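You operate a simulated robot arm through the tools that you are given. There is no shell and no other tool. Be economical: measure what you need, move in short steps, check, and stop when the job is done.

Carry out the task below with a simulated two-armed robot. There is one attempt and no reset: what you move stays moved.

## Task
Hold the white sample board, sand its filler flat, brush the dust off.
Fine: One hand keeps the board still for both jobs. Green block, grey dust brush; both go back. Drop and damage nothing, leave nothing switched on. Set down upright: grey dust brush.

Only the result counts: the job must be done as asked and must still hold three seconds after the hand-in. Knocking over, shifting, dropping, spilling or breaking anything else fails it.

## Robot
Two 7-joint arms with two-finger parallel grippers on one trunk, on a base that drives. Base frame: it is fixed to the floor where the robot stands at the start and does not move with it; the origin is under the middle of the robot, x ahead of it, y to its left, z up. Readings come in m, degrees, newtons and seconds.
The left shoulder is at the start at [0.07, 0.163, 0.995], the right one opposite. With the tool pointing down near the work surface each hand reaches from about 0.36 to 0.88 m from the robot's upright axis, wherever it stands, measured 20 degrees to its own side. Places, roughly: filler patch five [0.7, 0.5, 1.7]; filler patch four [0.7, 0.8, 1.7]; filler patch one [0.7, 0.6, 1.1]; filler patch three [0.7, 0.3, 1.1]; filler patch two [0.7, 0.9, 1.1]. Payload 3.43 kg a hand.
The TCP of each hand is the grasp point between the finger pads, 0.034 m short of the fingertips. In the tool frame z runs along the fingers and y along their closing line. Largest opening 0.128 m; finger width 0.024, thickness 0.012; the body of the gripper, 0.048 by 0.13 m, starts 0.096 m behind the TCP.
Orientation is that of the tool frame in the base frame, as a unit quaternion [w, x, y, z]. With the fingers straight down and closing along the base's y, the tool's x points along the base's -x, its y along +y and its z along -z.

## Interface
- The arms move only by the tool jog_arm. It takes "left_rows", "right_rows" or both (then of equal length, played together; a hand with none holds still); each is a list of rows, each a list of 7 numbers: the shift along the tool's x, y, z in m, then the turn, a rotation vector about the tool's x, y, z in degrees, then the gripper command, from -1 (fully open) to 1 (shut), values between in proportion. In form: [[dx, dy, dz, ax, ay, az, hand], ...]. A call has 1 to 10 rows; each row shifts and turns the commanded pose from where the row before left it, along the tool's axes as they then stand. Rows are played at 5 a second. More than 0.05 m and 8.6 degrees between two rows, or a gripper value outside its range, and nothing of the call is played. A pose out of reach is approached as far as the arm can. The call stops where the force on the tool passes 90 N (or 10 N more than at its start, if that is more) or the arm is blocked; 0.2 s more then pass. Each finger travels about 0.153 m/s and halts on what it meets, pressing with about 23 N; the grip force reading is that of the motor and also rises with nothing between the fingers. The clock runs only during rows and for 0.2 s after the last one: add rows that do not move to give the fingers time. It gives the time, the measured TCP pose, the force on the tool (base axes), the opening and the grip force at its end, in the units of the frame above (readings bear some noise), with the torque about the TCP (base axes, N m) and any sound that the robot's microphone picked up.
- Cameras (640 x 400 px; columns grow to the right, rows downward): "scene" is now at [0.1313, 0.0379, 1.2263]; the picture's right is [0.41, -0.91, 0.00], its down [-0.48, -0.22, -0.85] and it looks along [0.78, 0.35, -0.52] (base axes); focal length 235 px, centre (320, 200). "left" rides on the left gripper at [0.076, 0.011, -0.16] in its tool frame; the picture's right is [-0.15, 0.99, 0.00], its down [-0.88, -0.13, -0.46] and it looks along [-0.45, -0.07, 0.89] (tool axes); focal length 234 px, centre (320, 200). "right" rides on the right gripper at [0.076, -0.011, -0.16] in its tool frame; the picture's right is [0.15, 0.99, 0.00], its down [-0.88, 0.13, -0.46] and it looks along [-0.45, 0.07, 0.89] (tool axes); focal length 234 px, centre (320, 200). There is no depth. A picture from a camera that has moved, and an enlarged one, comes with that camera's place and axes in the base frame and with its lens.
- capture(camera): a new picture of that camera. The clock stands still meanwhile.
- lift_body(by): slides the trunk up (or, below 0, down) by that many m; the arms and the scene camera ride with it, the base frame stays. It gives what a move gives, with no picture.
- drive_base(legs): drives the robot by 1 to 6 legs, each [ahead, left, turn to the left] in m, m and degrees, along the robot's own axes; the way and the turn of a leg run together, so that a leg with both is an arc; at most 1.5 m and 180 degrees a leg. The arms and the cameras ride along, it lands a little off, and it stops where it bumps. It gives what a move gives.
- head_to(pan, tilt): turns the head with the scene camera to pan (to the left, within 86 degrees either way) and tilt (down, from -29 to 69), counted from straight ahead of the robot. It gives what a move gives.
- zoom(camera, box): a new picture of the part [left, top, right, bottom] of that camera's present view, enlarged. The clock stands still meanwhile.
- hand_in(): hands the job in; it is judged then, once.

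Work in short steps. Places have to be worked out from the pictures, the camera data and where the tool is seen: move nearer, look again, correct. Check each grasp and each placing, and mend what went wrong. You have 120 turns and 88 pictures in all, those below and enlarged ones among them. Open the grippers and draw the arms clear of the work before you hand the job in, unless the task says otherwise; then end with one line.

The tools are called after ">>>" as a command line: name --argument value ..., lists and objects as JSON in quotes. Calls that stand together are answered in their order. jog_arm: Moves the arms, as the interface text tells. Its arguments: {"type":"object","properties":{"left_rows":{"type":"array"},"right_rows":{"type":"array"}},"required":[]} The other tools are called the same way: lift_body (by) slides the trunk up or down; drive_base (legs) drives the base; head_to (pan, tilt) turns the head that bears the scene camera; capture (camera) takes a picture; zoom (camera, box) takes an enlarged picture of a part of a camera's view; hand_in () hands the job in.

At the start:

```text
time_s: 0.0
left_eef_pos: [0.4549, 0.5904, 0.878]
left_ee_rot: [0.0, 0.0, 1.0, -0.001]
left_contact_force: [-0.6, 1.4, 0.3]
left_torque: [0.02, -0.02, 0.01]
left_width: 0.1281
left_grip_force: 0.0
right_eef_pos: [0.4411, 0.0094, 0.9312]
right_ee_rot: [0.0, 0.0, 1.0, 0.001]
right_contact_force: [-0.1, -0.2, 0.0]
right_torque: [-0.04, -0.01, 0.01]
right_width: 0.1278
right_grip_force: 0.0
trunk travel left (down, up): [-0.475, 0.465]
robot x, y, heading: [0.0021, -0.0009, 0.2]
head pan, tilt: [24.4, 31.6]
```

scene: 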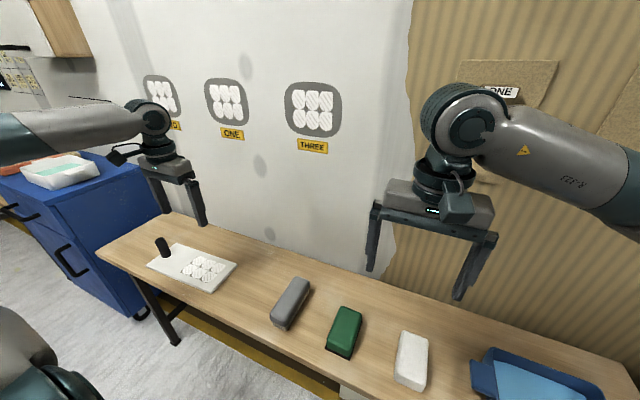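
right: 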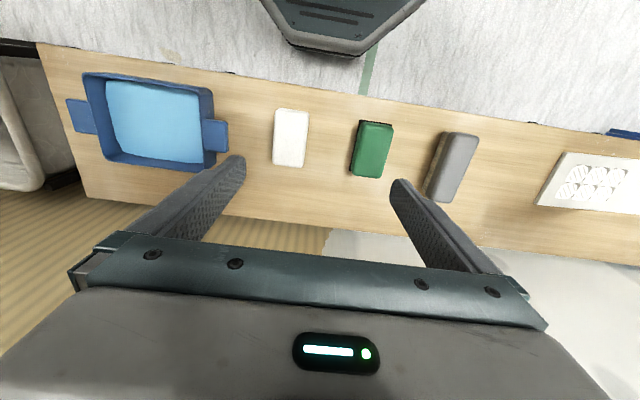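
left: 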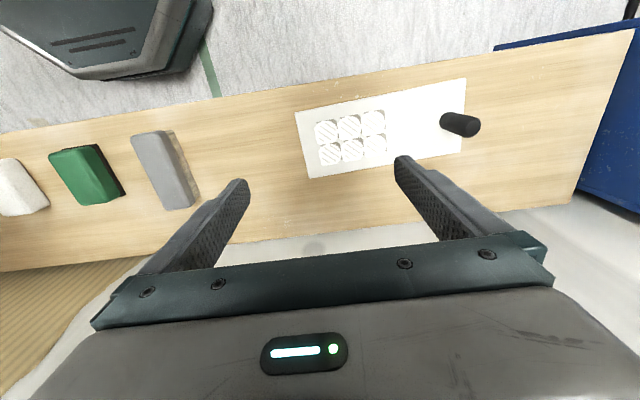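

The board with a black handle lies at the table's left; grey, green, white blocks are to the right. I take closer looks before moving.

>>> zoom --camera "scene" --box '[120, 210, 320, 335]'

>>> zoom --camera "scene" --box '[250, 250, 450, 375]'

>>> zoom --camera "right" --box '[240, 80, 500, 242]'

```text
3.20 times, centred on (220, 272) of scene
camera zoom: at [0.1313, 0.0379, 1.2263], right [0.41, -0.91, 0.0], down [-0.48, -0.22, -0.85], along [0.78, 0.35, -0.52], focal length 753 px, centre (640, -32)
```

zoom: 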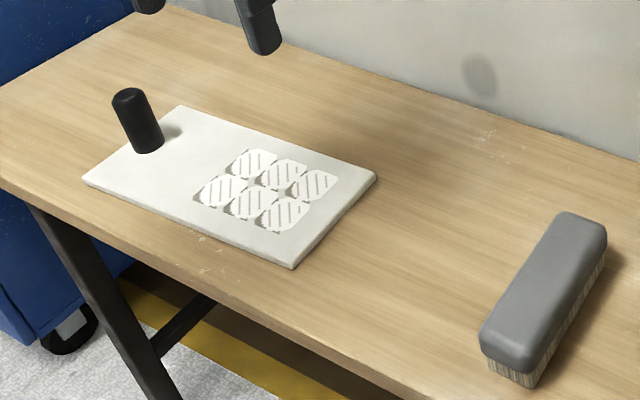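

```text
3.20 times, centred on (350, 312) of scene
camera zoom: at [0.1313, 0.0379, 1.2263], right [0.41, -0.91, 0.0], down [-0.48, -0.22, -0.85], along [0.78, 0.35, -0.52], focal length 753 px, centre (224, -160)
```

zoom: 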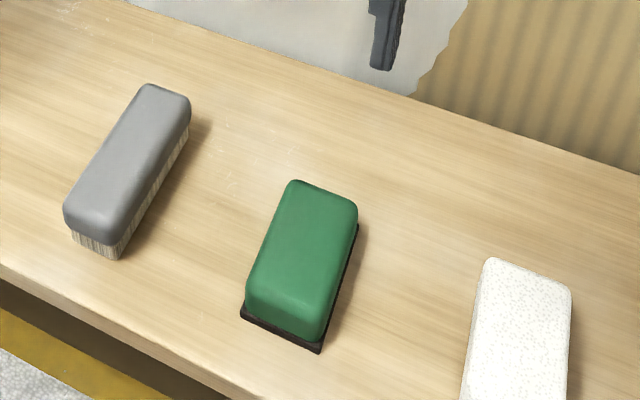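

```text
2.46 times, centred on (370, 161) of right
camera zoom: at [0.3649, -0.0026, 1.0894], right [-0.15, 0.99, 0.0], down [0.88, 0.13, 0.46], along [0.45, 0.07, -0.89], focal length 576 px, centre (197, 296)
```

zoom: 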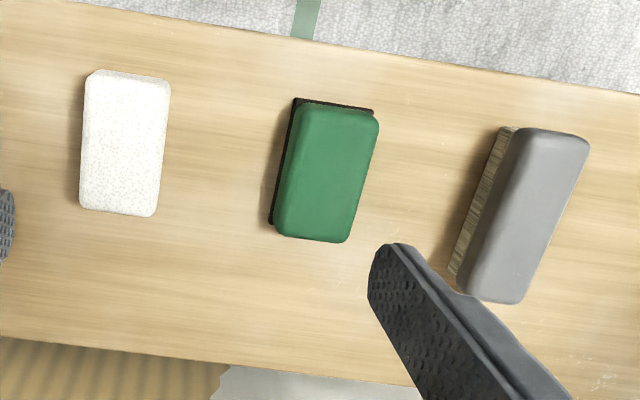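

Estimates: board centre about (.48,.70), handle (.47,.82), filler x .44–.52, y .59–.71, green block (.47,.12), brush (.48,.295). I'll shift the left hand inward, then drive left 0.4 m so both hands reach.

>>> jog_arm --left_rows '[[-0.004, -0.0425, 0, 0, 0, 0, -1], [-0.004, -0.0425, 0, 0, 0, 0, -1], [-0.004, -0.0425, 0, 0, 0, 0, -1], [-0.004, -0.0425, 0, 0, 0, 0, -1]]'

>>> drive_base --legs '[[0, 0.4, 0]]'

>>> jog_arm --left_rows '[[0, 0, 0, 0, 0, 8.5, -1], [0, 0, 0, 0, 0, 8.5, -1], [0, 0, 0, 0, 0, 8.5, -1], [0, 0, 0, 0, 0, 8.5, -1], [0, 0, 0, 0, 0, 8.5, -1], [0, 0, 0, 0, 0, 8.5, -1], [0, 0, 0, 0, 0, 8.5, -1], [0, 0, 0, 0, 0, 8.5, -1], [0, 0, 0, 0, 0, 8.5, -1], [0, 0, 0, 0, 0, 8.5, -1]]'

>>> head_to --pan 15 --tilt 48

>>> capture --camera "scene"

>>> capture --camera "left"

>>> capture --camera "right"

```text
time_s: 1.0
left_eef_pos: [0.4706, 0.4189, 0.8775]
left_ee_rot: [-0.001, -0.002, 1.0, 0.0]
left_contact_force: [-1.1, -0.4, 0.5]
left_torque: [0.01, 0.04, 0.01]
left_width: 0.1282
left_grip_force: 0.1
right_eef_pos: [0.4409, 0.0078, 0.9304]
right_ee_rot: [-0.001, 0.001, 1.0, 0.0]
right_contact_force: [-0.7, 0.3, 0.7]
right_torque: [0.02, -0.01, 0.0]
right_width: 0.128
right_grip_force: 0.1
trunk travel left (down, up): [-0.475, 0.465]
robot x, y, heading: [0.0036, 0.0015, 0.0]
head pan, tilt: [24.4, 31.6]
```

```text
time_s: 3.5
left_eef_pos: [0.4651, 0.8221, 0.8783]
left_ee_rot: [0.0, -0.003, 1.0, 0.0]
left_contact_force: [-1.0, 0.9, -0.3]
left_torque: [-0.02, 0.0, -0.02]
left_width: 0.1281
left_grip_force: 0.2
right_eef_pos: [0.439, 0.4103, 0.9313]
right_ee_rot: [0.001, -0.004, 1.0, 0.0]
right_contact_force: [-0.6, 0.4, 0.6]
right_torque: [0.02, -0.02, -0.01]
right_width: 0.1279
right_grip_force: 0.0
trunk travel left (down, up): [-0.475, 0.465]
robot x, y, heading: [-0.0017, 0.3968, 0.2]
head pan, tilt: [24.4, 31.6]
```

```text
time_s: 5.7
left_eef_pos: [0.4652, 0.8222, 0.8784]
left_ee_rot: [0.0, 0.674, 0.739, 0.0]
left_contact_force: [0.0, 0.8, 0.3]
left_torque: [0.03, 0.02, 0.0]
left_width: 0.1281
left_grip_force: 0.1
right_eef_pos: [0.4406, 0.4099, 0.9308]
right_ee_rot: [0.0, -0.003, 1.0, 0.0]
right_contact_force: [-0.4, 0.4, -0.8]
right_torque: [0.02, -0.01, -0.04]
right_width: 0.1278
right_grip_force: 0.1
trunk travel left (down, up): [-0.475, 0.465]
robot x, y, heading: [-0.0042, 0.3968, 0.5]
head pan, tilt: [24.4, 31.6]
```

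```text
time_s: 6.5
left_eef_pos: [0.4658, 0.8217, 0.8772]
left_ee_rot: [0.0, 0.672, 0.741, -0.001]
left_contact_force: [0.3, 0.0, 0.1]
left_torque: [0.02, -0.02, -0.03]
left_width: 0.128
left_grip_force: 0.1
right_eef_pos: [0.4391, 0.4104, 0.93]
right_ee_rot: [0.001, -0.003, 1.0, 0.0]
right_contact_force: [-0.3, -0.2, 0.8]
right_torque: [0.02, -0.05, 0.02]
right_width: 0.128
right_grip_force: 0.0
trunk travel left (down, up): [-0.475, 0.465]
robot x, y, heading: [0.0003, 0.4024, 0.5]
head pan, tilt: [15.0, 48.0]
```

```text
81 pictures are left
camera scene: at [0.1242, 0.4206, 1.2021], right [0.27, -0.96, 0.0], down [-0.72, -0.2, -0.67], along [0.65, 0.18, -0.74], focal length 235 px, centre (320, 200)
```

scene: 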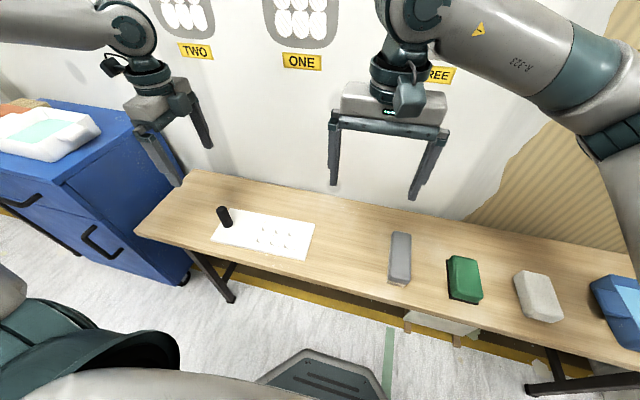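

```text
80 pictures are left
camera left: at [0.4684, 0.9006, 1.0373], right [1.0, -0.05, 0.0], down [-0.05, -0.89, 0.46], along [-0.02, -0.46, -0.89], focal length 234 px, centre (320, 200)
```

left: 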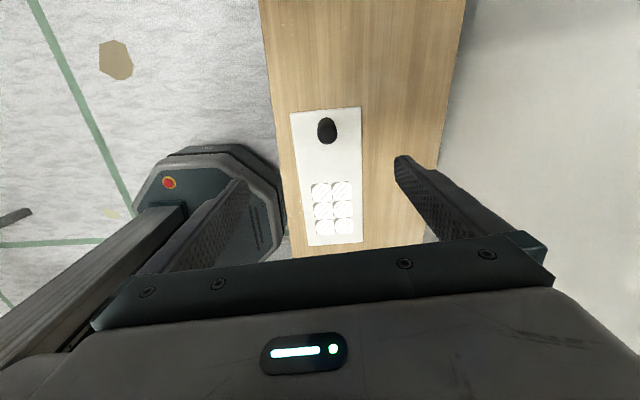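

```text
79 pictures are left
camera right: at [0.3636, 0.3985, 1.0894], right [-0.15, 0.99, 0.0], down [0.88, 0.14, 0.46], along [0.45, 0.07, -0.89], focal length 234 px, centre (320, 200)
```

right: 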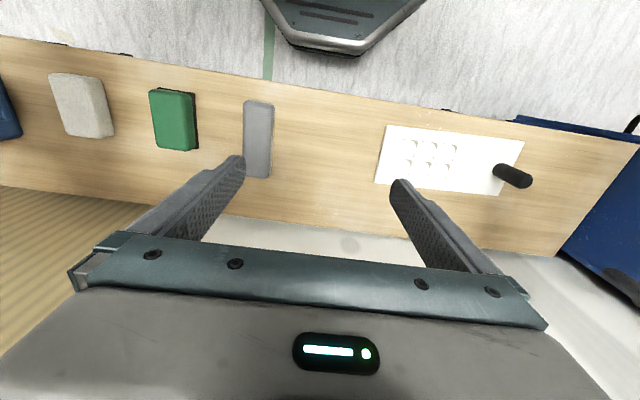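

I zoom the left camera on the handle and the board, and the right camera on the green block and brush, for accurate places.

>>> zoom --camera "left" --box '[240, 90, 400, 190]'

>>> zoom --camera "scene" --box '[180, 180, 340, 280]'

>>> zoom --camera "scene" --box '[360, 215, 520, 315]'

```text
4.00 times, centred on (320, 140) of left
camera zoom: at [0.4684, 0.9006, 1.0373], right [1.0, -0.05, 0.0], down [-0.05, -0.89, 0.46], along [-0.02, -0.46, -0.89], focal length 937 px, centre (320, 440)
```

zoom: 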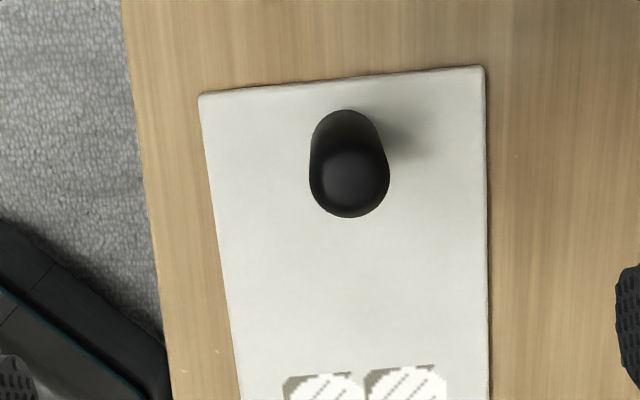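

```text
4.00 times, centred on (260, 230) of scene
camera zoom: at [0.1242, 0.4206, 1.2021], right [0.27, -0.96, 0.0], down [-0.72, -0.2, -0.67], along [0.65, 0.18, -0.74], focal length 941 px, centre (560, 80)
```

zoom: 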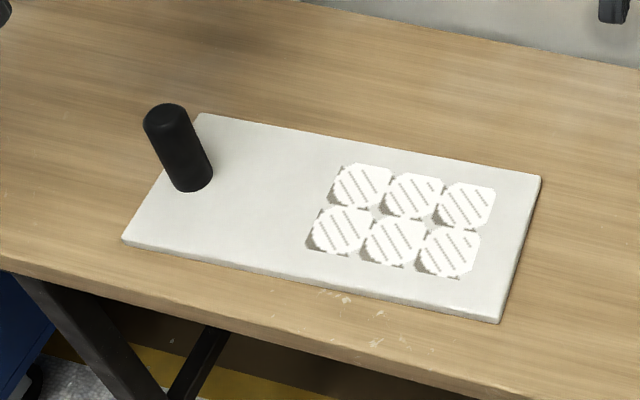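

```text
4.00 times, centred on (440, 265) of scene
camera zoom: at [0.1242, 0.4206, 1.2021], right [0.27, -0.96, 0.0], down [-0.72, -0.2, -0.67], along [0.65, 0.18, -0.74], focal length 941 px, centre (-160, -60)
```

zoom: 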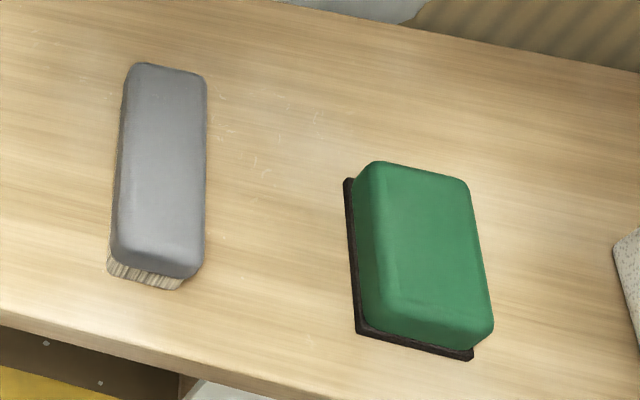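

Handle located at (.476,.823), z .592–.67, Ø≈.031. I finish the turn and descend the open left hand around it, stopping with TCP at about z .68 first.

>>> jog_arm --left_rows '[[0.001, 0.0105, 0, 0, 0, 5.6, -1], [0, 0, 0.04, 0, 0, 0, -1], [0, 0, 0.04, 0, 0, 0, -1], [0, 0, 0.04, 0, 0, 0, -1], [0, 0, 0.04, 0, 0, 0, -1], [0, 0, 0.035, 0, 0, 0, -1]]'

>>> capture --camera "left"

>>> zoom --camera "scene" --box '[160, 150, 320, 250]'

```text
time_s: 7.9
left_eef_pos: [0.4772, 0.8251, 0.6816]
left_ee_rot: [0.0, 0.708, 0.706, 0.0]
left_contact_force: [0.8, 0.3, -1.1]
left_torque: [0.01, 0.01, -0.01]
left_width: 0.1279
left_grip_force: 0.1
right_eef_pos: [0.4395, 0.411, 0.931]
right_ee_rot: [-0.002, -0.003, 1.0, 0.0]
right_contact_force: [0.0, -0.1, 0.7]
right_torque: [-0.02, 0.0, -0.04]
right_width: 0.1281
right_grip_force: 0.0
trunk travel left (down, up): [-0.475, 0.465]
robot x, y, heading: [-0.0039, 0.3968, 0.6]
head pan, tilt: [15.0, 48.0]
```

```text
75 pictures are left
camera left: at [0.4866, 0.9026, 0.8409], right [0.99, -0.15, 0.0], down [-0.13, -0.88, 0.46], along [-0.07, -0.45, -0.89], focal length 234 px, centre (320, 200)
```

left: 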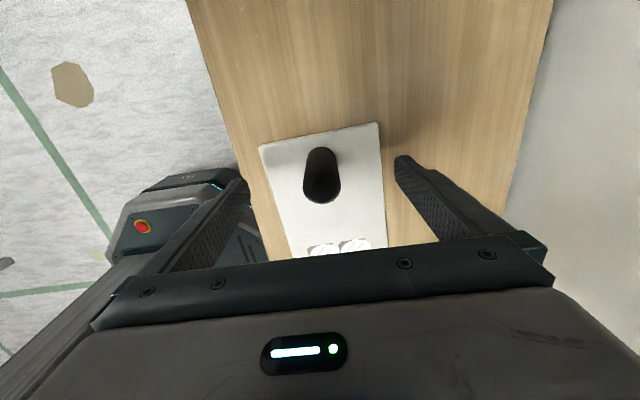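

```text
4.00 times, centred on (240, 200) of scene
camera zoom: at [0.1249, 0.4209, 1.202], right [0.27, -0.96, 0.0], down [-0.72, -0.2, -0.67], along [0.64, 0.18, -0.74], focal length 941 px, centre (640, 200)
```

zoom: 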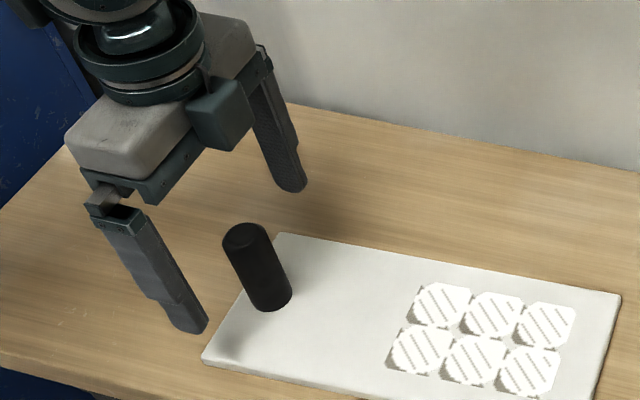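

Handle is centred between the fingers to ~1.5 mm. I correct slightly, descend to TCP z≈.637 and look before closing.

>>> jog_arm --left_rows '[[-0.002, -0.0015, 0.015, 0, 0, 0, -1], [0, 0, 0.015, 0, 0, 0, -1], [0, 0, 0.014, 0, 0, 0, -1], [0, 0, 0, 0, 0, 0, -1]]'

>>> capture --camera "left"

```text
time_s: 8.9
left_eef_pos: [0.4736, 0.8222, 0.6393]
left_ee_rot: [0.0, 0.708, 0.706, -0.001]
left_contact_force: [-0.5, -0.5, 0.4]
left_torque: [0.0, 0.01, 0.0]
left_width: 0.1281
left_grip_force: 0.1
right_eef_pos: [0.4393, 0.4098, 0.9298]
right_ee_rot: [0.0, -0.003, 1.0, 0.0]
right_contact_force: [0.7, -1.1, -0.8]
right_torque: [0.03, 0.0, 0.0]
right_width: 0.128
right_grip_force: 0.1
trunk travel left (down, up): [-0.475, 0.465]
robot x, y, heading: [-0.0003, 0.4004, 0.4]
head pan, tilt: [15.0, 48.0]
```

```text
73 pictures are left
camera left: at [0.4845, 0.9, 0.7988], right [0.99, -0.15, 0.0], down [-0.13, -0.88, 0.46], along [-0.07, -0.45, -0.89], focal length 234 px, centre (320, 200)
```

left: 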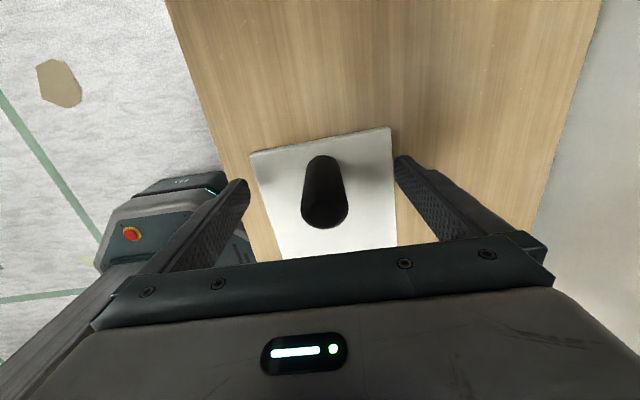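

Handle sits midway between fingers. I close gently onto it.

>>> jog_arm --left_rows '[[0, 0, 0, 0, 0, 0, -0.2], [0, 0, 0, 0, 0, 0, 0.2], [0, 0, 0, 0, 0, 0, 0.4], [0, 0, 0, 0, 0, 0, 0.5], [0, 0, 0, 0, 0, 0, 0.7], [0, 0, 0, 0, 0, 0, 1], [0, 0, 0, 0, 0, 0, 1]]'

>>> capture --camera "left"

>>> capture --camera "scene"

```text
time_s: 10.5
left_eef_pos: [0.4752, 0.8226, 0.6393]
left_ee_rot: [0.0, 0.708, 0.706, 0.0]
left_contact_force: [-0.1, -0.5, -0.7]
left_torque: [0.16, 0.18, -0.02]
left_width: 0.0311
left_grip_force: 23.3
right_eef_pos: [0.4394, 0.4102, 0.9303]
right_ee_rot: [0.0, -0.003, 1.0, -0.001]
right_contact_force: [-0.6, -0.6, -0.2]
right_torque: [0.05, -0.04, 0.01]
right_width: 0.1279
right_grip_force: 0.1
trunk travel left (down, up): [-0.475, 0.465]
robot x, y, heading: [-0.0036, 0.3971, 0.5]
head pan, tilt: [15.0, 48.0]
```

```text
72 pictures are left
camera left: at [0.4847, 0.9, 0.7988], right [0.99, -0.15, 0.0], down [-0.13, -0.88, 0.46], along [-0.07, -0.45, -0.89], focal length 234 px, centre (320, 200)
```

left: 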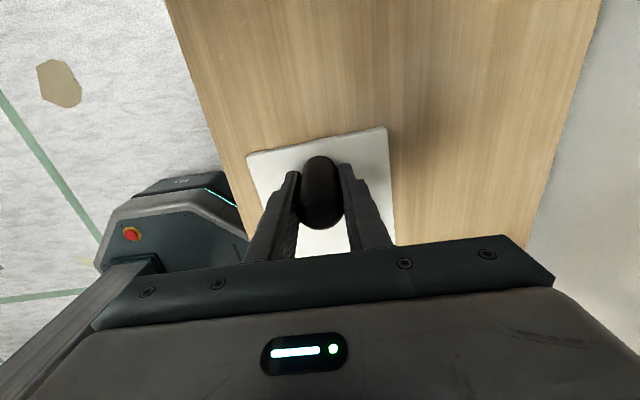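

```text
71 pictures are left
camera scene: at [0.1241, 0.4206, 1.2021], right [0.27, -0.96, 0.0], down [-0.72, -0.2, -0.67], along [0.64, 0.18, -0.74], focal length 235 px, centre (320, 200)
```

scene: 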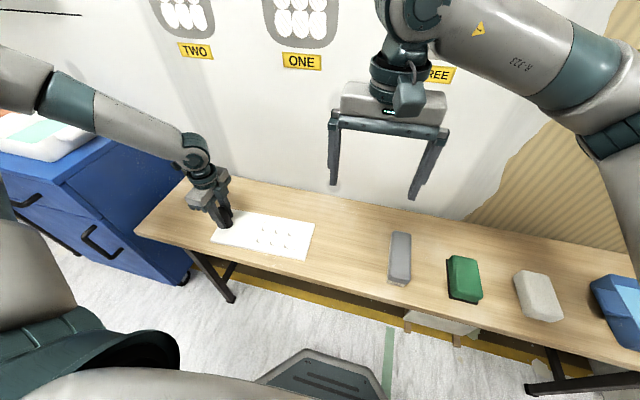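

The handle is gripped (31 mm, 23 N). Now the right hand moves above the green block, estimated centre (.48,.122).

>>> jog_arm --right_rows '[[-0.0058, -0.0411, 0, 0, 0, 0, -1], [-0.0058, -0.0411, 0, 0, 0, 0, -1], [-0.0058, -0.0411, 0, 0, 0, 0, -1], [-0.0058, -0.0411, 0, 0, 0, 0, -1], [-0.0058, -0.0411, 0.03, 0, 0, 0, -1], [-0.0058, -0.0411, 0.04, 0, 0, 0, -1], [-0.0058, -0.0411, 0.04, 0, 0, 0, -1], [0, 0, 0.04, 0, 0, 0, -1], [0, 0, 0.04, 0, 0, 0, -1]]'

>>> capture --camera "right"

>>> zoom --camera "scene" --box '[360, 180, 580, 317]'

```text
refused: row 5 steps farther than a row can; nothing moved
```

```text
70 pictures are left
camera right: at [0.3636, 0.3985, 1.0895], right [-0.15, 0.99, 0.0], down [0.88, 0.14, 0.46], along [0.45, 0.07, -0.89], focal length 234 px, centre (320, 200)
```

right: 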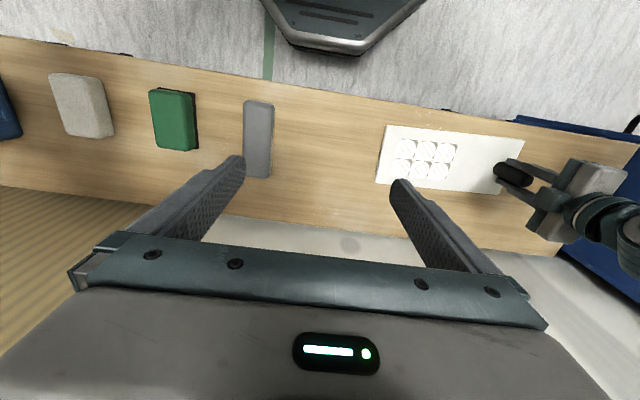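

```text
2.91 times, centred on (470, 248) of scene
camera zoom: at [0.1241, 0.4206, 1.2021], right [0.27, -0.96, 0.0], down [-0.72, -0.2, -0.67], along [0.64, 0.18, -0.74], focal length 684 px, centre (-116, 59)
```

zoom: 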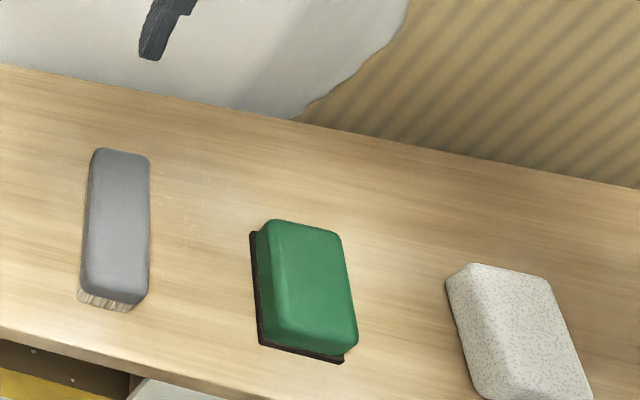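

The step was over the limit; I split lateral and vertical moves.

>>> jog_arm --right_rows '[[-0.0058, -0.0411, 0, 0, 0, 0, -1], [-0.0058, -0.0411, 0, 0, 0, 0, -1], [-0.0058, -0.0411, 0, 0, 0, 0, -1], [-0.0058, -0.0411, 0, 0, 0, 0, -1], [-0.0058, -0.0411, 0.02, 0, 0, 0, -1], [-0.0058, -0.0411, 0.02, 0, 0, 0, -1], [-0.0058, -0.0411, 0.02, 0, 0, 0, -1], [0, 0, 0.045, 0, 0, 0, -1], [0, 0, 0.045, 0, 0, 0, -1], [0, 0, 0.03, 0, 0, 0, -1]]'

>>> capture --camera "right"

>>> zoom --camera "scene" --box '[360, 180, 580, 317]'

```text
time_s: 12.7
left_eef_pos: [0.4756, 0.8221, 0.6392]
left_ee_rot: [0.0, 0.708, 0.706, 0.0]
left_contact_force: [0.6, -0.8, 1.1]
left_torque: [0.15, -0.2, -0.04]
left_width: 0.0311
left_grip_force: 23.3
right_eef_pos: [0.481, 0.121, 0.7505]
right_ee_rot: [0.0, -0.003, 1.0, 0.0]
right_contact_force: [-0.4, -0.3, 0.2]
right_torque: [0.02, -0.01, 0.05]
right_width: 0.1281
right_grip_force: 0.2
trunk travel left (down, up): [-0.475, 0.465]
robot x, y, heading: [-0.0033, 0.396, 0.6]
head pan, tilt: [15.0, 48.0]
```

```text
68 pictures are left
camera right: at [0.4054, 0.1102, 0.9088], right [-0.15, 0.99, 0.0], down [0.88, 0.14, 0.46], along [0.45, 0.07, -0.89], focal length 234 px, centre (320, 200)
```

right: 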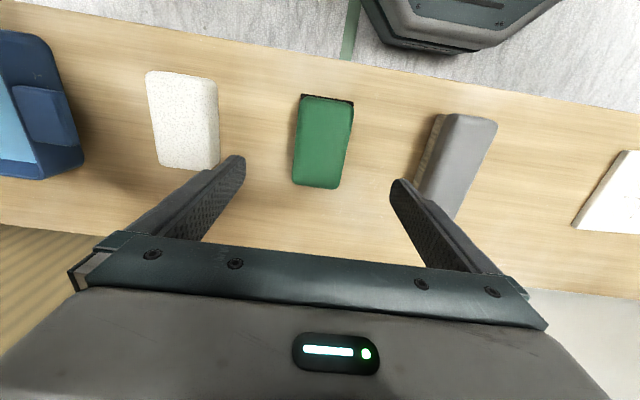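

```text
2.91 times, centred on (470, 248) of scene
camera zoom: at [0.1242, 0.4203, 1.2021], right [0.27, -0.96, 0.0], down [-0.72, -0.2, -0.67], along [0.64, 0.18, -0.74], focal length 684 px, centre (-116, 59)
```

zoom: 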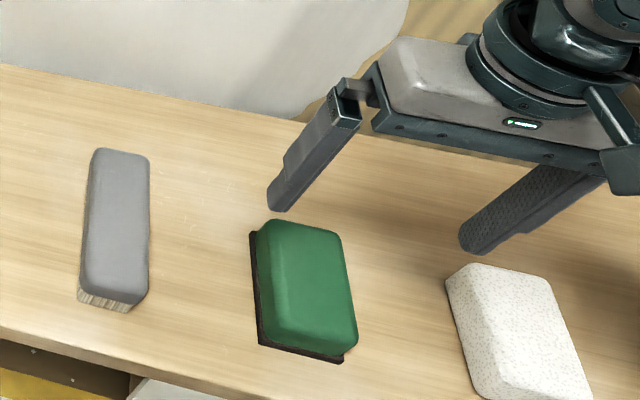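

Green block: x .424–.537, y .090–.156, top ≈.62, yaw ≈0. I descend to TCP z≈.625 (tips ≈.591, above the black base) and close.

>>> jog_arm --right_rows '[[0, 0.002, 0.04, 0, 0, 0, -1], [0, 0, 0.04, 0, 0, 0, -1], [0, 0, 0.03, 0, 0, 0, -1], [0, 0, 0.0155, 0, 0, 0, -1], [0, 0, 0, 0, 0, 0, -1]]'

>>> zoom --camera "scene" --box '[360, 180, 580, 317]'

>>> capture --camera "right"

```text
time_s: 13.9
left_eef_pos: [0.4753, 0.8224, 0.639]
left_ee_rot: [0.001, 0.708, 0.706, 0.001]
left_contact_force: [0.0, -0.2, 1.0]
left_torque: [-0.09, -0.19, -0.07]
left_width: 0.0315
left_grip_force: 23.6
right_eef_pos: [0.4819, 0.124, 0.6253]
right_ee_rot: [0.0, -0.003, 1.0, 0.0]
right_contact_force: [0.3, -0.1, 0.6]
right_torque: [0.01, -0.02, 0.02]
right_width: 0.1279
right_grip_force: 0.1
trunk travel left (down, up): [-0.475, 0.465]
robot x, y, heading: [-0.0028, 0.4008, 0.4]
head pan, tilt: [15.0, 48.0]
```

```text
2.91 times, centred on (470, 248) of scene
camera zoom: at [0.1241, 0.4205, 1.2021], right [0.27, -0.96, 0.0], down [-0.72, -0.2, -0.67], along [0.65, 0.18, -0.74], focal length 684 px, centre (-116, 59)
```

zoom: 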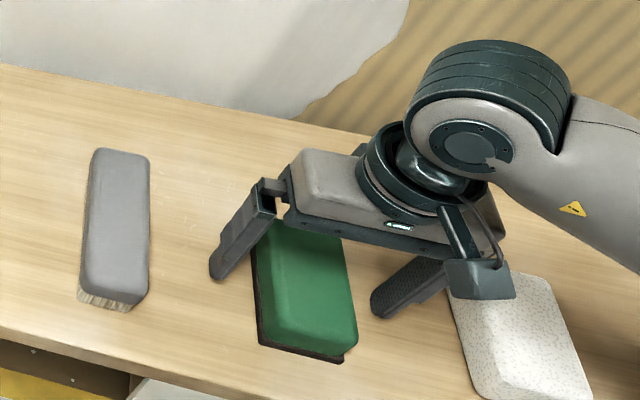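

```text
65 pictures are left
camera right: at [0.4054, 0.1129, 0.7841], right [-0.15, 0.99, 0.0], down [0.88, 0.14, 0.46], along [0.45, 0.07, -0.89], focal length 234 px, centre (320, 200)
```

right: 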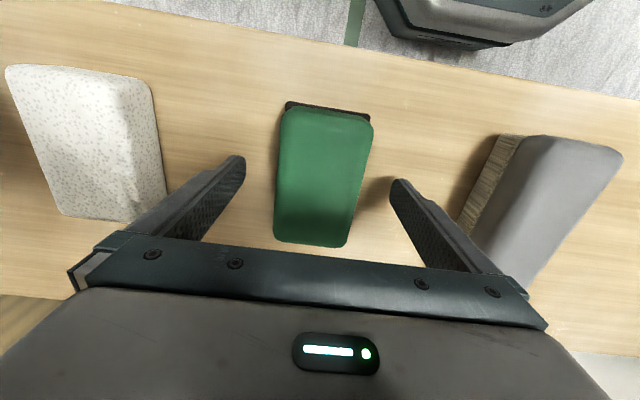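

Block is centred between fingers. Close and lift slightly to check.

>>> jog_arm --right_rows '[[0, 0, 0, 0, 0, 0, -0.4], [0, 0, 0, 0, 0, 0, -0.1], [0, 0, 0, 0, 0, 0, 0.1], [0, 0, 0, 0, 0, 0, 0.4], [0, 0, 0, 0, 0, 0, 1], [0, 0, 0, 0, 0, 0, 1], [0, 0, 0, 0, 0, 0, 1]]'

>>> jog_arm --right_rows '[[0, 0, -0.02, 0, 0, 0, 1], [0, 0, -0.04, 0, 0, 0, 1], [0, 0, -0.04, 0, 0, 0, 1], [0, 0, 0, 0, 0, 0, 1]]'

>>> capture --camera "right"

>>> zoom --camera "scene" --box '[360, 180, 580, 317]'

```text
time_s: 15.5
left_eef_pos: [0.4742, 0.8224, 0.6384]
left_ee_rot: [0.0, 0.708, 0.707, 0.0]
left_contact_force: [-0.5, 0.4, 2.1]
left_torque: [-0.09, -0.21, -0.03]
left_width: 0.0314
left_grip_force: 23.3
right_eef_pos: [0.4817, 0.1244, 0.625]
right_ee_rot: [-0.001, -0.003, 1.0, 0.001]
right_contact_force: [-0.1, -0.8, -0.2]
right_torque: [-0.01, -0.03, -0.01]
right_width: 0.0657
right_grip_force: 22.8
trunk travel left (down, up): [-0.475, 0.465]
robot x, y, heading: [0.0004, 0.4002, 0.4]
head pan, tilt: [15.0, 48.0]
```

```text
time_s: 16.5
left_eef_pos: [0.4746, 0.8217, 0.639]
left_ee_rot: [0.0, 0.709, 0.706, 0.0]
left_contact_force: [0.4, -1.5, 0.3]
left_torque: [0.19, -0.02, -0.01]
left_width: 0.0311
left_grip_force: 22.7
right_eef_pos: [0.4806, 0.1236, 0.7239]
right_ee_rot: [0.0, -0.003, 1.0, -0.001]
right_contact_force: [0.7, 0.3, -0.4]
right_torque: [0.04, -0.03, 0.01]
right_width: 0.0
right_grip_force: 22.9
trunk travel left (down, up): [-0.475, 0.465]
robot x, y, heading: [-0.0038, 0.3942, 0.7]
head pan, tilt: [15.0, 48.0]
```

```text
64 pictures are left
camera right: at [0.4053, 0.1128, 0.8842], right [-0.15, 0.99, 0.0], down [0.88, 0.14, 0.46], along [0.45, 0.07, -0.89], focal length 234 px, centre (320, 200)
```

right: 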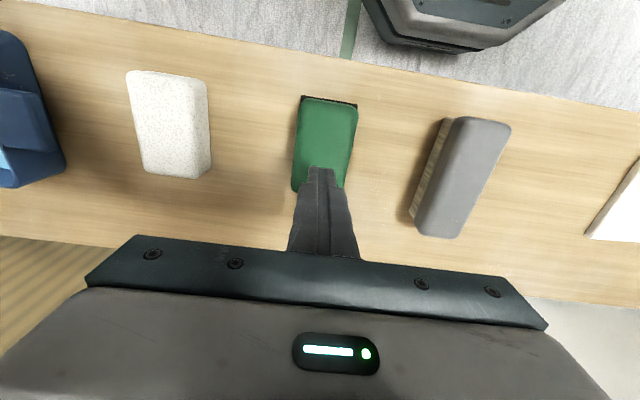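

```text
2.91 times, centred on (470, 248) of scene
camera zoom: at [0.1242, 0.4204, 1.2021], right [0.27, -0.96, 0.0], down [-0.72, -0.2, -0.67], along [0.64, 0.18, -0.74], focal length 684 px, centre (-116, 59)
```

zoom: 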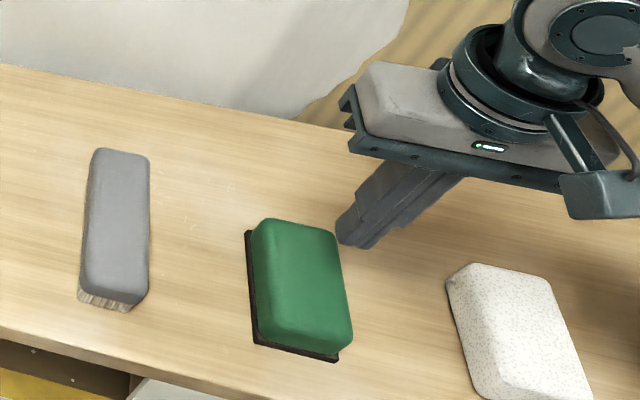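

The fingers closed to 65.7 mm on the block but slid off when lifting; it stayed upright in place, about 2 mm shifted. I look closer at its shape to choose a better grip depth.

>>> zoom --camera "right" --box '[260, 80, 388, 160]'

>>> zoom --camera "scene" --box '[430, 245, 494, 305]'

```text
5.00 times, centred on (324, 120) of right
camera zoom: at [0.4053, 0.1128, 0.8842], right [-0.15, 0.99, 0.0], down [0.88, 0.14, 0.46], along [0.45, 0.07, -0.89], focal length 1171 px, centre (300, 600)
```

zoom: 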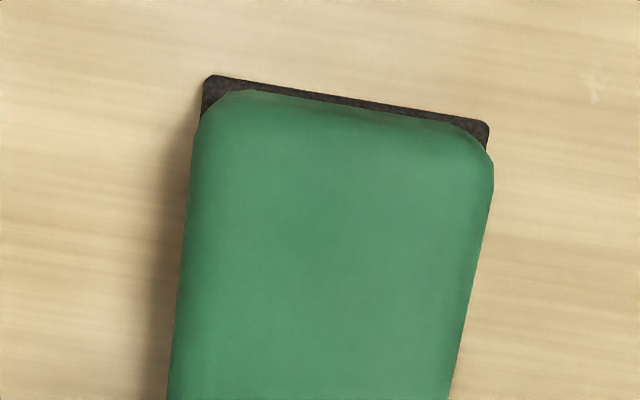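

```text
6.67 times, centred on (462, 275) of scene
camera zoom: at [0.1242, 0.4204, 1.2021], right [0.27, -0.96, 0.0], down [-0.72, -0.2, -0.67], along [0.64, 0.18, -0.74], focal length 1568 px, centre (-627, -300)
```

zoom: 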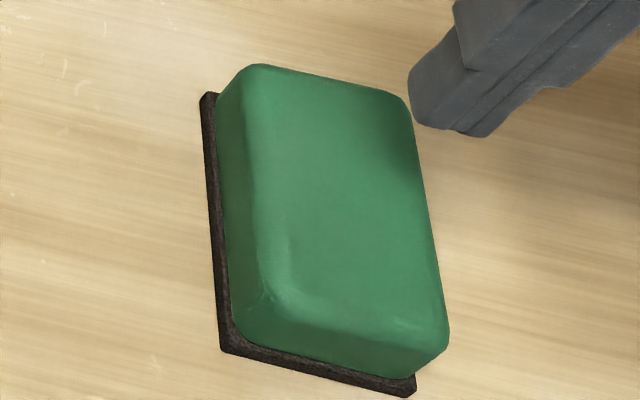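

Block body is ~66 mm wide with rounded top; it now centres at y≈.1275. I regrip deeper (TCP z≈.6175, tips ~3 mm over the table) and lift slowly.

>>> jog_arm --right_rows '[[0, 0.0035, 0, 0, 0, 0, -1], [0, 0, 0, 0, 0, 0, -1], [0, 0, 0.04, 0, 0, 0, -1], [0, 0, 0.04, 0, 0, 0, -1], [0, 0, 0.02, 0, 0, 0, -1], [0, 0, 0.007, 0, 0, 0, -1], [0, 0, 0, 0, 0, 0, -1]]'

>>> jog_arm --right_rows '[[0, 0, 0, 0, 0, 0, -0.4], [0, 0, 0, 0, 0, 0, -0.1], [0, 0, 0, 0, 0, 0, 0.1], [0, 0, 0, 0, 0, 0, 0.5], [0, 0, 0, 0, 0, 0, 1], [0, 0, 0, 0, 0, 0, 1]]'

>>> jog_arm --right_rows '[[0, 0, -0.004, 0, 0, 0, 1], [0, 0, -0.004, 0, 0, 0, 1], [0, 0, -0.004, 0, 0, 0, 1], [0, 0, 0, 0, 0, 0, 1]]'

>>> zoom --camera "scene" --box '[400, 220, 528, 300]'

```text
time_s: 18.1
left_eef_pos: [0.4747, 0.8217, 0.6393]
left_ee_rot: [0.0, 0.708, 0.707, 0.0]
left_contact_force: [-0.4, 0.0, 0.4]
left_torque: [0.05, -0.04, -0.09]
left_width: 0.0316
left_grip_force: 23.0
right_eef_pos: [0.4821, 0.1278, 0.6168]
right_ee_rot: [0.0, -0.004, 1.0, 0.0]
right_contact_force: [0.1, 0.6, -0.3]
right_torque: [0.0, 0.01, -0.01]
right_width: 0.1281
right_grip_force: 0.1
trunk travel left (down, up): [-0.475, 0.465]
robot x, y, heading: [-0.0013, 0.4021, 0.1]
head pan, tilt: [15.0, 48.0]
```

```text
time_s: 19.5
left_eef_pos: [0.4745, 0.8228, 0.6398]
left_ee_rot: [0.0, 0.708, 0.706, 0.001]
left_contact_force: [-1.3, -0.4, 0.8]
left_torque: [0.01, 0.01, -0.09]
left_width: 0.0312
left_grip_force: 23.1
right_eef_pos: [0.4825, 0.1277, 0.6171]
right_ee_rot: [0.0, -0.003, 1.0, 0.0]
right_contact_force: [0.7, -0.9, -0.8]
right_torque: [0.02, -0.03, -0.02]
right_width: 0.0658
right_grip_force: 22.6
trunk travel left (down, up): [-0.475, 0.465]
robot x, y, heading: [-0.0027, 0.3971, 0.6]
head pan, tilt: [15.0, 48.0]
```

```text
time_s: 20.5
left_eef_pos: [0.4743, 0.8225, 0.6389]
left_ee_rot: [0.0, 0.708, 0.706, 0.001]
left_contact_force: [0.1, 0.1, 0.6]
left_torque: [-0.02, -0.06, -0.1]
left_width: 0.0314
left_grip_force: 23.5
right_eef_pos: [0.481, 0.1266, 0.6284]
right_ee_rot: [0.0, -0.004, 1.0, 0.0]
right_contact_force: [0.6, 0.3, -1.2]
right_torque: [-0.03, -0.02, 0.02]
right_width: 0.0658
right_grip_force: 23.0
trunk travel left (down, up): [-0.475, 0.465]
robot x, y, heading: [-0.0041, 0.3954, 0.5]
head pan, tilt: [15.0, 48.0]
```

```text
5.00 times, centred on (464, 260) of scene
camera zoom: at [0.1242, 0.4204, 1.2021], right [0.27, -0.96, 0.0], down [-0.72, -0.2, -0.67], along [0.64, 0.18, -0.74], focal length 1176 px, centre (-400, -100)
```

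zoom: 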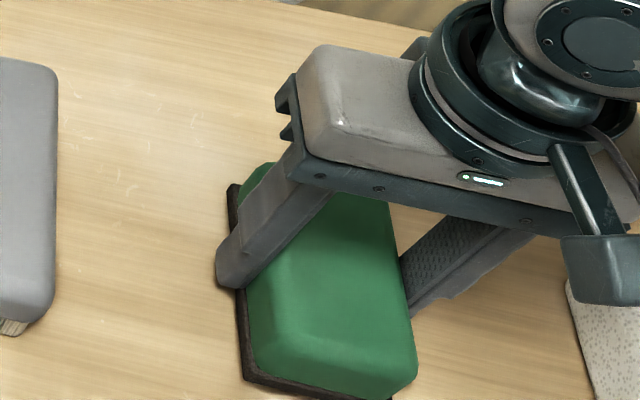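

The block appears to have risen with the hand (its base moved up ~2 px). I lift more and check.

>>> jog_arm --right_rows '[[0, 0, -0.008, 0, 0, 0, 1], [0, 0, -0.012, 0, 0, 0, 1], [0, 0, -0.015, 0, 0, 0, 1], [0, 0, -0.015, 0, 0, 0, 1], [0, 0, 0, 0, 0, 0, 1]]'

>>> zoom --camera "scene" --box '[400, 220, 528, 300]'

```text
time_s: 21.7
left_eef_pos: [0.4747, 0.8232, 0.6386]
left_ee_rot: [0.0, 0.709, 0.706, 0.0]
left_contact_force: [-0.2, -0.1, 1.8]
left_torque: [0.0, 0.02, -0.07]
left_width: 0.0313
left_grip_force: 23.0
right_eef_pos: [0.4817, 0.1274, 0.6791]
right_ee_rot: [0.0, -0.004, 1.0, -0.001]
right_contact_force: [0.1, 0.3, -1.7]
right_torque: [0.02, 0.01, 0.01]
right_width: 0.0659
right_grip_force: 22.9
trunk travel left (down, up): [-0.475, 0.465]
robot x, y, heading: [-0.0008, 0.4, 0.5]
head pan, tilt: [15.0, 48.0]
```

```text
5.00 times, centred on (464, 260) of scene
camera zoom: at [0.1242, 0.4204, 1.2021], right [0.27, -0.96, 0.0], down [-0.72, -0.2, -0.67], along [0.64, 0.18, -0.74], focal length 1176 px, centre (-400, -100)
```

zoom: 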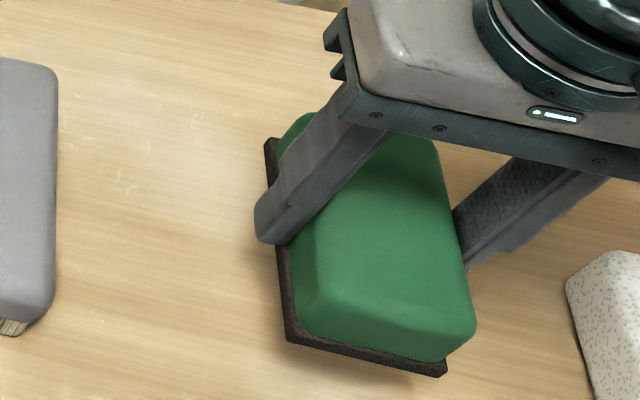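

Block is firmly held (weight ~1.7 N); its base is 37 mm below TCP. I raise a little and carry it over the filler at (.483,.649).

>>> jog_arm --right_rows '[[0, 0, -0.03, 0, 0, 0, 1], [0, 0.04, -0.015, 0, 0, 0, 1], [0, 0.049, 0, 0, 0, 0, 1], [0, 0.049, 0, 0, 0, 0, 1], [0, 0.049, 0, 0, 0, 0, 1], [0, 0.049, 0, 0, 0, 0, 1], [0, 0.049, 0, 0, 0, 0, 1], [0, 0.049, 0, 0, 0, 0, 1], [0, 0.049, 0, 0, 0, 0, 1], [0, 0.049, 0, 0, 0, 0, 1]]'

>>> jog_arm --right_rows '[[-0.001, 0.045, 0, 0, 0, 0, 1], [0, 0.043, 0, 0, 0, 0, 1], [0, 0, 0.02, 0, 0, 0, 1], [0, 0, 0.02, 0, 0, 0, 1], [0, 0, 0.015, 0, 0, 0, 1], [0, 0, 0, 0, 0, 0, 1]]'

>>> zoom --camera "scene" --box '[160, 140, 352, 260]'

>>> capture --camera "right"

```text
time_s: 23.9
left_eef_pos: [0.4743, 0.8229, 0.6392]
left_ee_rot: [0.0, 0.708, 0.706, 0.0]
left_contact_force: [1.3, 0.4, 0.7]
left_torque: [0.2, -0.13, -0.02]
left_width: 0.0315
left_grip_force: 23.0
right_eef_pos: [0.4769, 0.5608, 0.7255]
right_ee_rot: [0.001, -0.003, 1.0, 0.001]
right_contact_force: [-0.2, -0.1, -1.3]
right_torque: [-0.01, -0.02, 0.0]
right_width: 0.0657
right_grip_force: 23.1
trunk travel left (down, up): [-0.475, 0.465]
robot x, y, heading: [-0.0011, 0.3995, 0.4]
head pan, tilt: [15.0, 48.0]
```

```text
time_s: 25.3
left_eef_pos: [0.4746, 0.8209, 0.6393]
left_ee_rot: [0.0, 0.709, 0.705, -0.001]
left_contact_force: [0.8, -0.6, 1.8]
left_torque: [0.26, -0.06, -0.05]
left_width: 0.0315
left_grip_force: 22.7
right_eef_pos: [0.479, 0.6481, 0.6691]
right_ee_rot: [0.0, -0.003, 1.0, 0.0]
right_contact_force: [0.9, -0.8, -1.5]
right_torque: [-0.01, -0.02, -0.02]
right_width: 0.0657
right_grip_force: 22.6
trunk travel left (down, up): [-0.475, 0.465]
robot x, y, heading: [-0.001, 0.3967, 0.6]
head pan, tilt: [15.0, 48.0]
```

```text
3.33 times, centred on (256, 200) of scene
camera zoom: at [0.1242, 0.4205, 1.2021], right [0.27, -0.96, 0.0], down [-0.72, -0.2, -0.67], along [0.64, 0.18, -0.74], focal length 784 px, centre (533, 200)
```

zoom: 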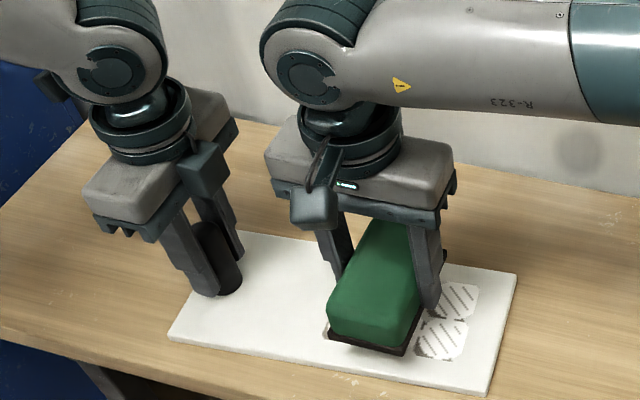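

```text
57 pictures are left
camera right: at [0.4032, 0.6365, 0.8289], right [-0.15, 0.99, 0.0], down [0.88, 0.14, 0.46], along [0.45, 0.07, -0.89], focal length 234 px, centre (320, 200)
```

right: 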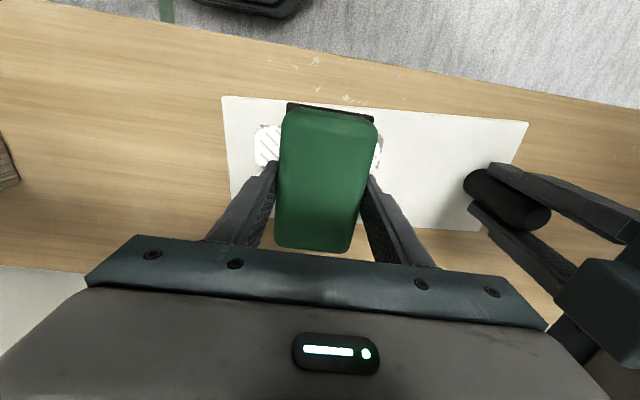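

Triangulating both views, a bracket on the left gripper's −y side reaches y≈.767, leaving too little room for y-strokes with my wide body. So I turn the right hand −90° (block's long side along y, covering the patch length) for more clearance.

>>> jog_arm --right_rows '[[0, 0, -0.01, 0, 0, -8.2, 1], [0, 0, 0, 0, 0, -8.2, 1], [0, 0, 0, 0, 0, -8.2, 1], [0, 0, 0, 0, 0, -8.2, 1], [0, 0, 0, 0, 0, -8.2, 1], [0, 0, 0, 0, 0, -8.2, 1], [0, 0, 0, 0, 0, -8.2, 1], [0, 0, 0, 0, 0, -8.2, 1], [0, 0, 0, 0, 0, -8.2, 1], [0, 0, 0, 0, 0, -8.2, 1]]'

>>> jog_arm --right_rows '[[0, 0, 0, 0, 0, -6, 1], [0, 0, 0, 0, 0, 0, 1], [0, 0, 0, 0, 0, 0, 1]]'

>>> zoom --camera "scene" --box '[160, 140, 352, 260]'

>>> capture --camera "right"

```text
time_s: 27.5
left_eef_pos: [0.4747, 0.8223, 0.6392]
left_ee_rot: [0.0, 0.708, 0.706, 0.0]
left_contact_force: [-1.0, -1.1, 1.0]
left_torque: [-0.01, -0.01, -0.09]
left_width: 0.0316
left_grip_force: 23.2
right_eef_pos: [0.4784, 0.6485, 0.6801]
right_ee_rot: [0.0, -0.659, 0.752, 0.001]
right_contact_force: [-1.6, -0.7, -1.6]
right_torque: [-0.01, -0.02, -0.01]
right_width: 0.0657
right_grip_force: 22.4
trunk travel left (down, up): [-0.475, 0.465]
robot x, y, heading: [0.0017, 0.3963, 0.1]
head pan, tilt: [15.0, 48.0]
```

```text
time_s: 28.3
left_eef_pos: [0.4758, 0.8223, 0.6388]
left_ee_rot: [0.0, 0.708, 0.706, 0.0]
left_contact_force: [0.0, 0.5, 1.0]
left_torque: [-0.01, 0.04, -0.11]
left_width: 0.0315
left_grip_force: 23.2
right_eef_pos: [0.4794, 0.6482, 0.6796]
right_ee_rot: [0.0, -0.678, 0.735, 0.0]
right_contact_force: [0.4, -0.1, -0.1]
right_torque: [0.02, -0.03, 0.01]
right_width: 0.0656
right_grip_force: 23.0
right hand out of reach, approached as far as the arm can: row 1
trunk travel left (down, up): [-0.475, 0.465]
robot x, y, heading: [-0.0031, 0.3969, 0.1]
head pan, tilt: [15.0, 48.0]
```

```text
3.33 times, centred on (256, 200) of scene
camera zoom: at [0.1242, 0.4206, 1.2021], right [0.27, -0.96, 0.0], down [-0.72, -0.2, -0.67], along [0.64, 0.18, -0.74], focal length 784 px, centre (533, 200)
```

zoom: 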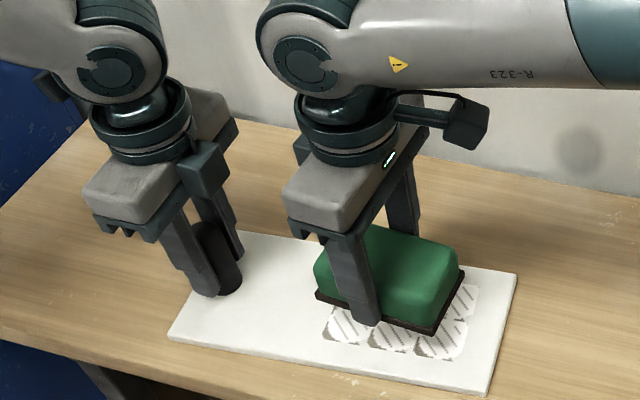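

```text
55 pictures are left
camera right: at [0.4842, 0.5717, 0.8391], right [-1.0, -0.07, 0.0], down [-0.06, 0.89, 0.46], along [-0.03, 0.45, -0.89], focal length 234 px, centre (320, 200)
```

right: 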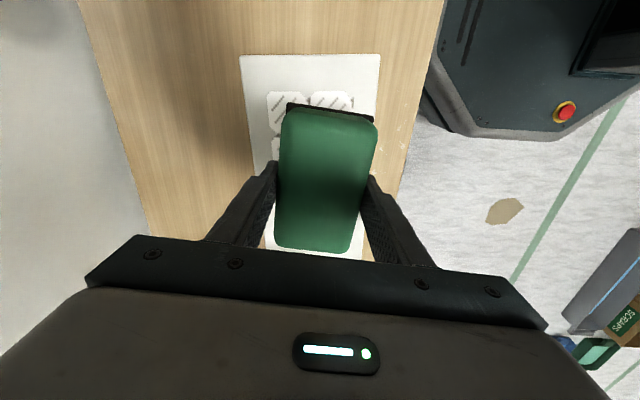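

Turn reached ~85°, fine. The block covers the patch length; I lower to just above contact, then creep down to feel the force.

>>> jog_arm --right_rows '[[0, 0, 0.02, 0, 0, 0, 1], [0, 0, 0.016, 0, 0, 0, 1], [0, 0, 0.004, 0, 0, 0, 1], [0, 0, 0.003, 0, 0, 0, 1], [0, 0, 0, 0, 0, 0, 1]]'

>>> jog_arm --right_rows '[[0, 0, 0.002, 0, 0, 0, 1], [0, 0, 0.001, 0, 0, 0, 1], [0, 0, 0, 0, 0, 0, 1]]'

>>> jog_arm --right_rows '[[0, 0, 0.002, 0, 0, 0, 1], [0, 0, 0, 0, 0, 0, 1]]'

```text
time_s: 29.5
left_eef_pos: [0.4743, 0.8224, 0.6389]
left_ee_rot: [0.0, 0.709, 0.705, 0.001]
left_contact_force: [-1.6, 0.0, 1.3]
left_torque: [0.02, -0.03, -0.09]
left_width: 0.0314
left_grip_force: 23.1
right_eef_pos: [0.4794, 0.6487, 0.6365]
right_ee_rot: [0.001, -0.678, 0.735, 0.0]
right_contact_force: [-0.2, 0.1, -1.7]
right_torque: [0.03, -0.02, -0.01]
right_width: 0.0659
right_grip_force: 22.6
trunk travel left (down, up): [-0.475, 0.465]
robot x, y, heading: [-0.0018, 0.4, 0.7]
head pan, tilt: [15.0, 48.0]
```

```text
time_s: 30.3
left_eef_pos: [0.4742, 0.8228, 0.6381]
left_ee_rot: [0.0, 0.708, 0.706, 0.0]
left_contact_force: [-0.5, -0.4, 1.3]
left_torque: [-0.03, 0.02, -0.09]
left_width: 0.0314
left_grip_force: 23.1
right_eef_pos: [0.4778, 0.6479, 0.6336]
right_ee_rot: [0.0, -0.678, 0.735, 0.0]
right_contact_force: [0.3, 0.7, -1.2]
right_torque: [-0.02, 0.0, -0.01]
right_width: 0.0658
right_grip_force: 23.4
trunk travel left (down, up): [-0.475, 0.465]
robot x, y, heading: [-0.0008, 0.3985, 0.2]
head pan, tilt: [15.0, 48.0]
```

```text
time_s: 30.9
left_eef_pos: [0.4755, 0.8226, 0.6389]
left_ee_rot: [-0.001, 0.708, 0.706, -0.001]
left_contact_force: [-0.2, 0.0, 0.7]
left_torque: [-0.02, -0.02, -0.09]
left_width: 0.0315
left_grip_force: 22.9
right_eef_pos: [0.4796, 0.648, 0.6331]
right_ee_rot: [0.0, -0.678, 0.735, 0.0]
right_contact_force: [0.3, 0.0, -1.1]
right_torque: [0.02, 0.01, 0.01]
right_width: 0.0658
right_grip_force: 22.6
trunk travel left (down, up): [-0.475, 0.465]
robot x, y, heading: [-0.0029, 0.4013, 0.5]
head pan, tilt: [15.0, 48.0]
```

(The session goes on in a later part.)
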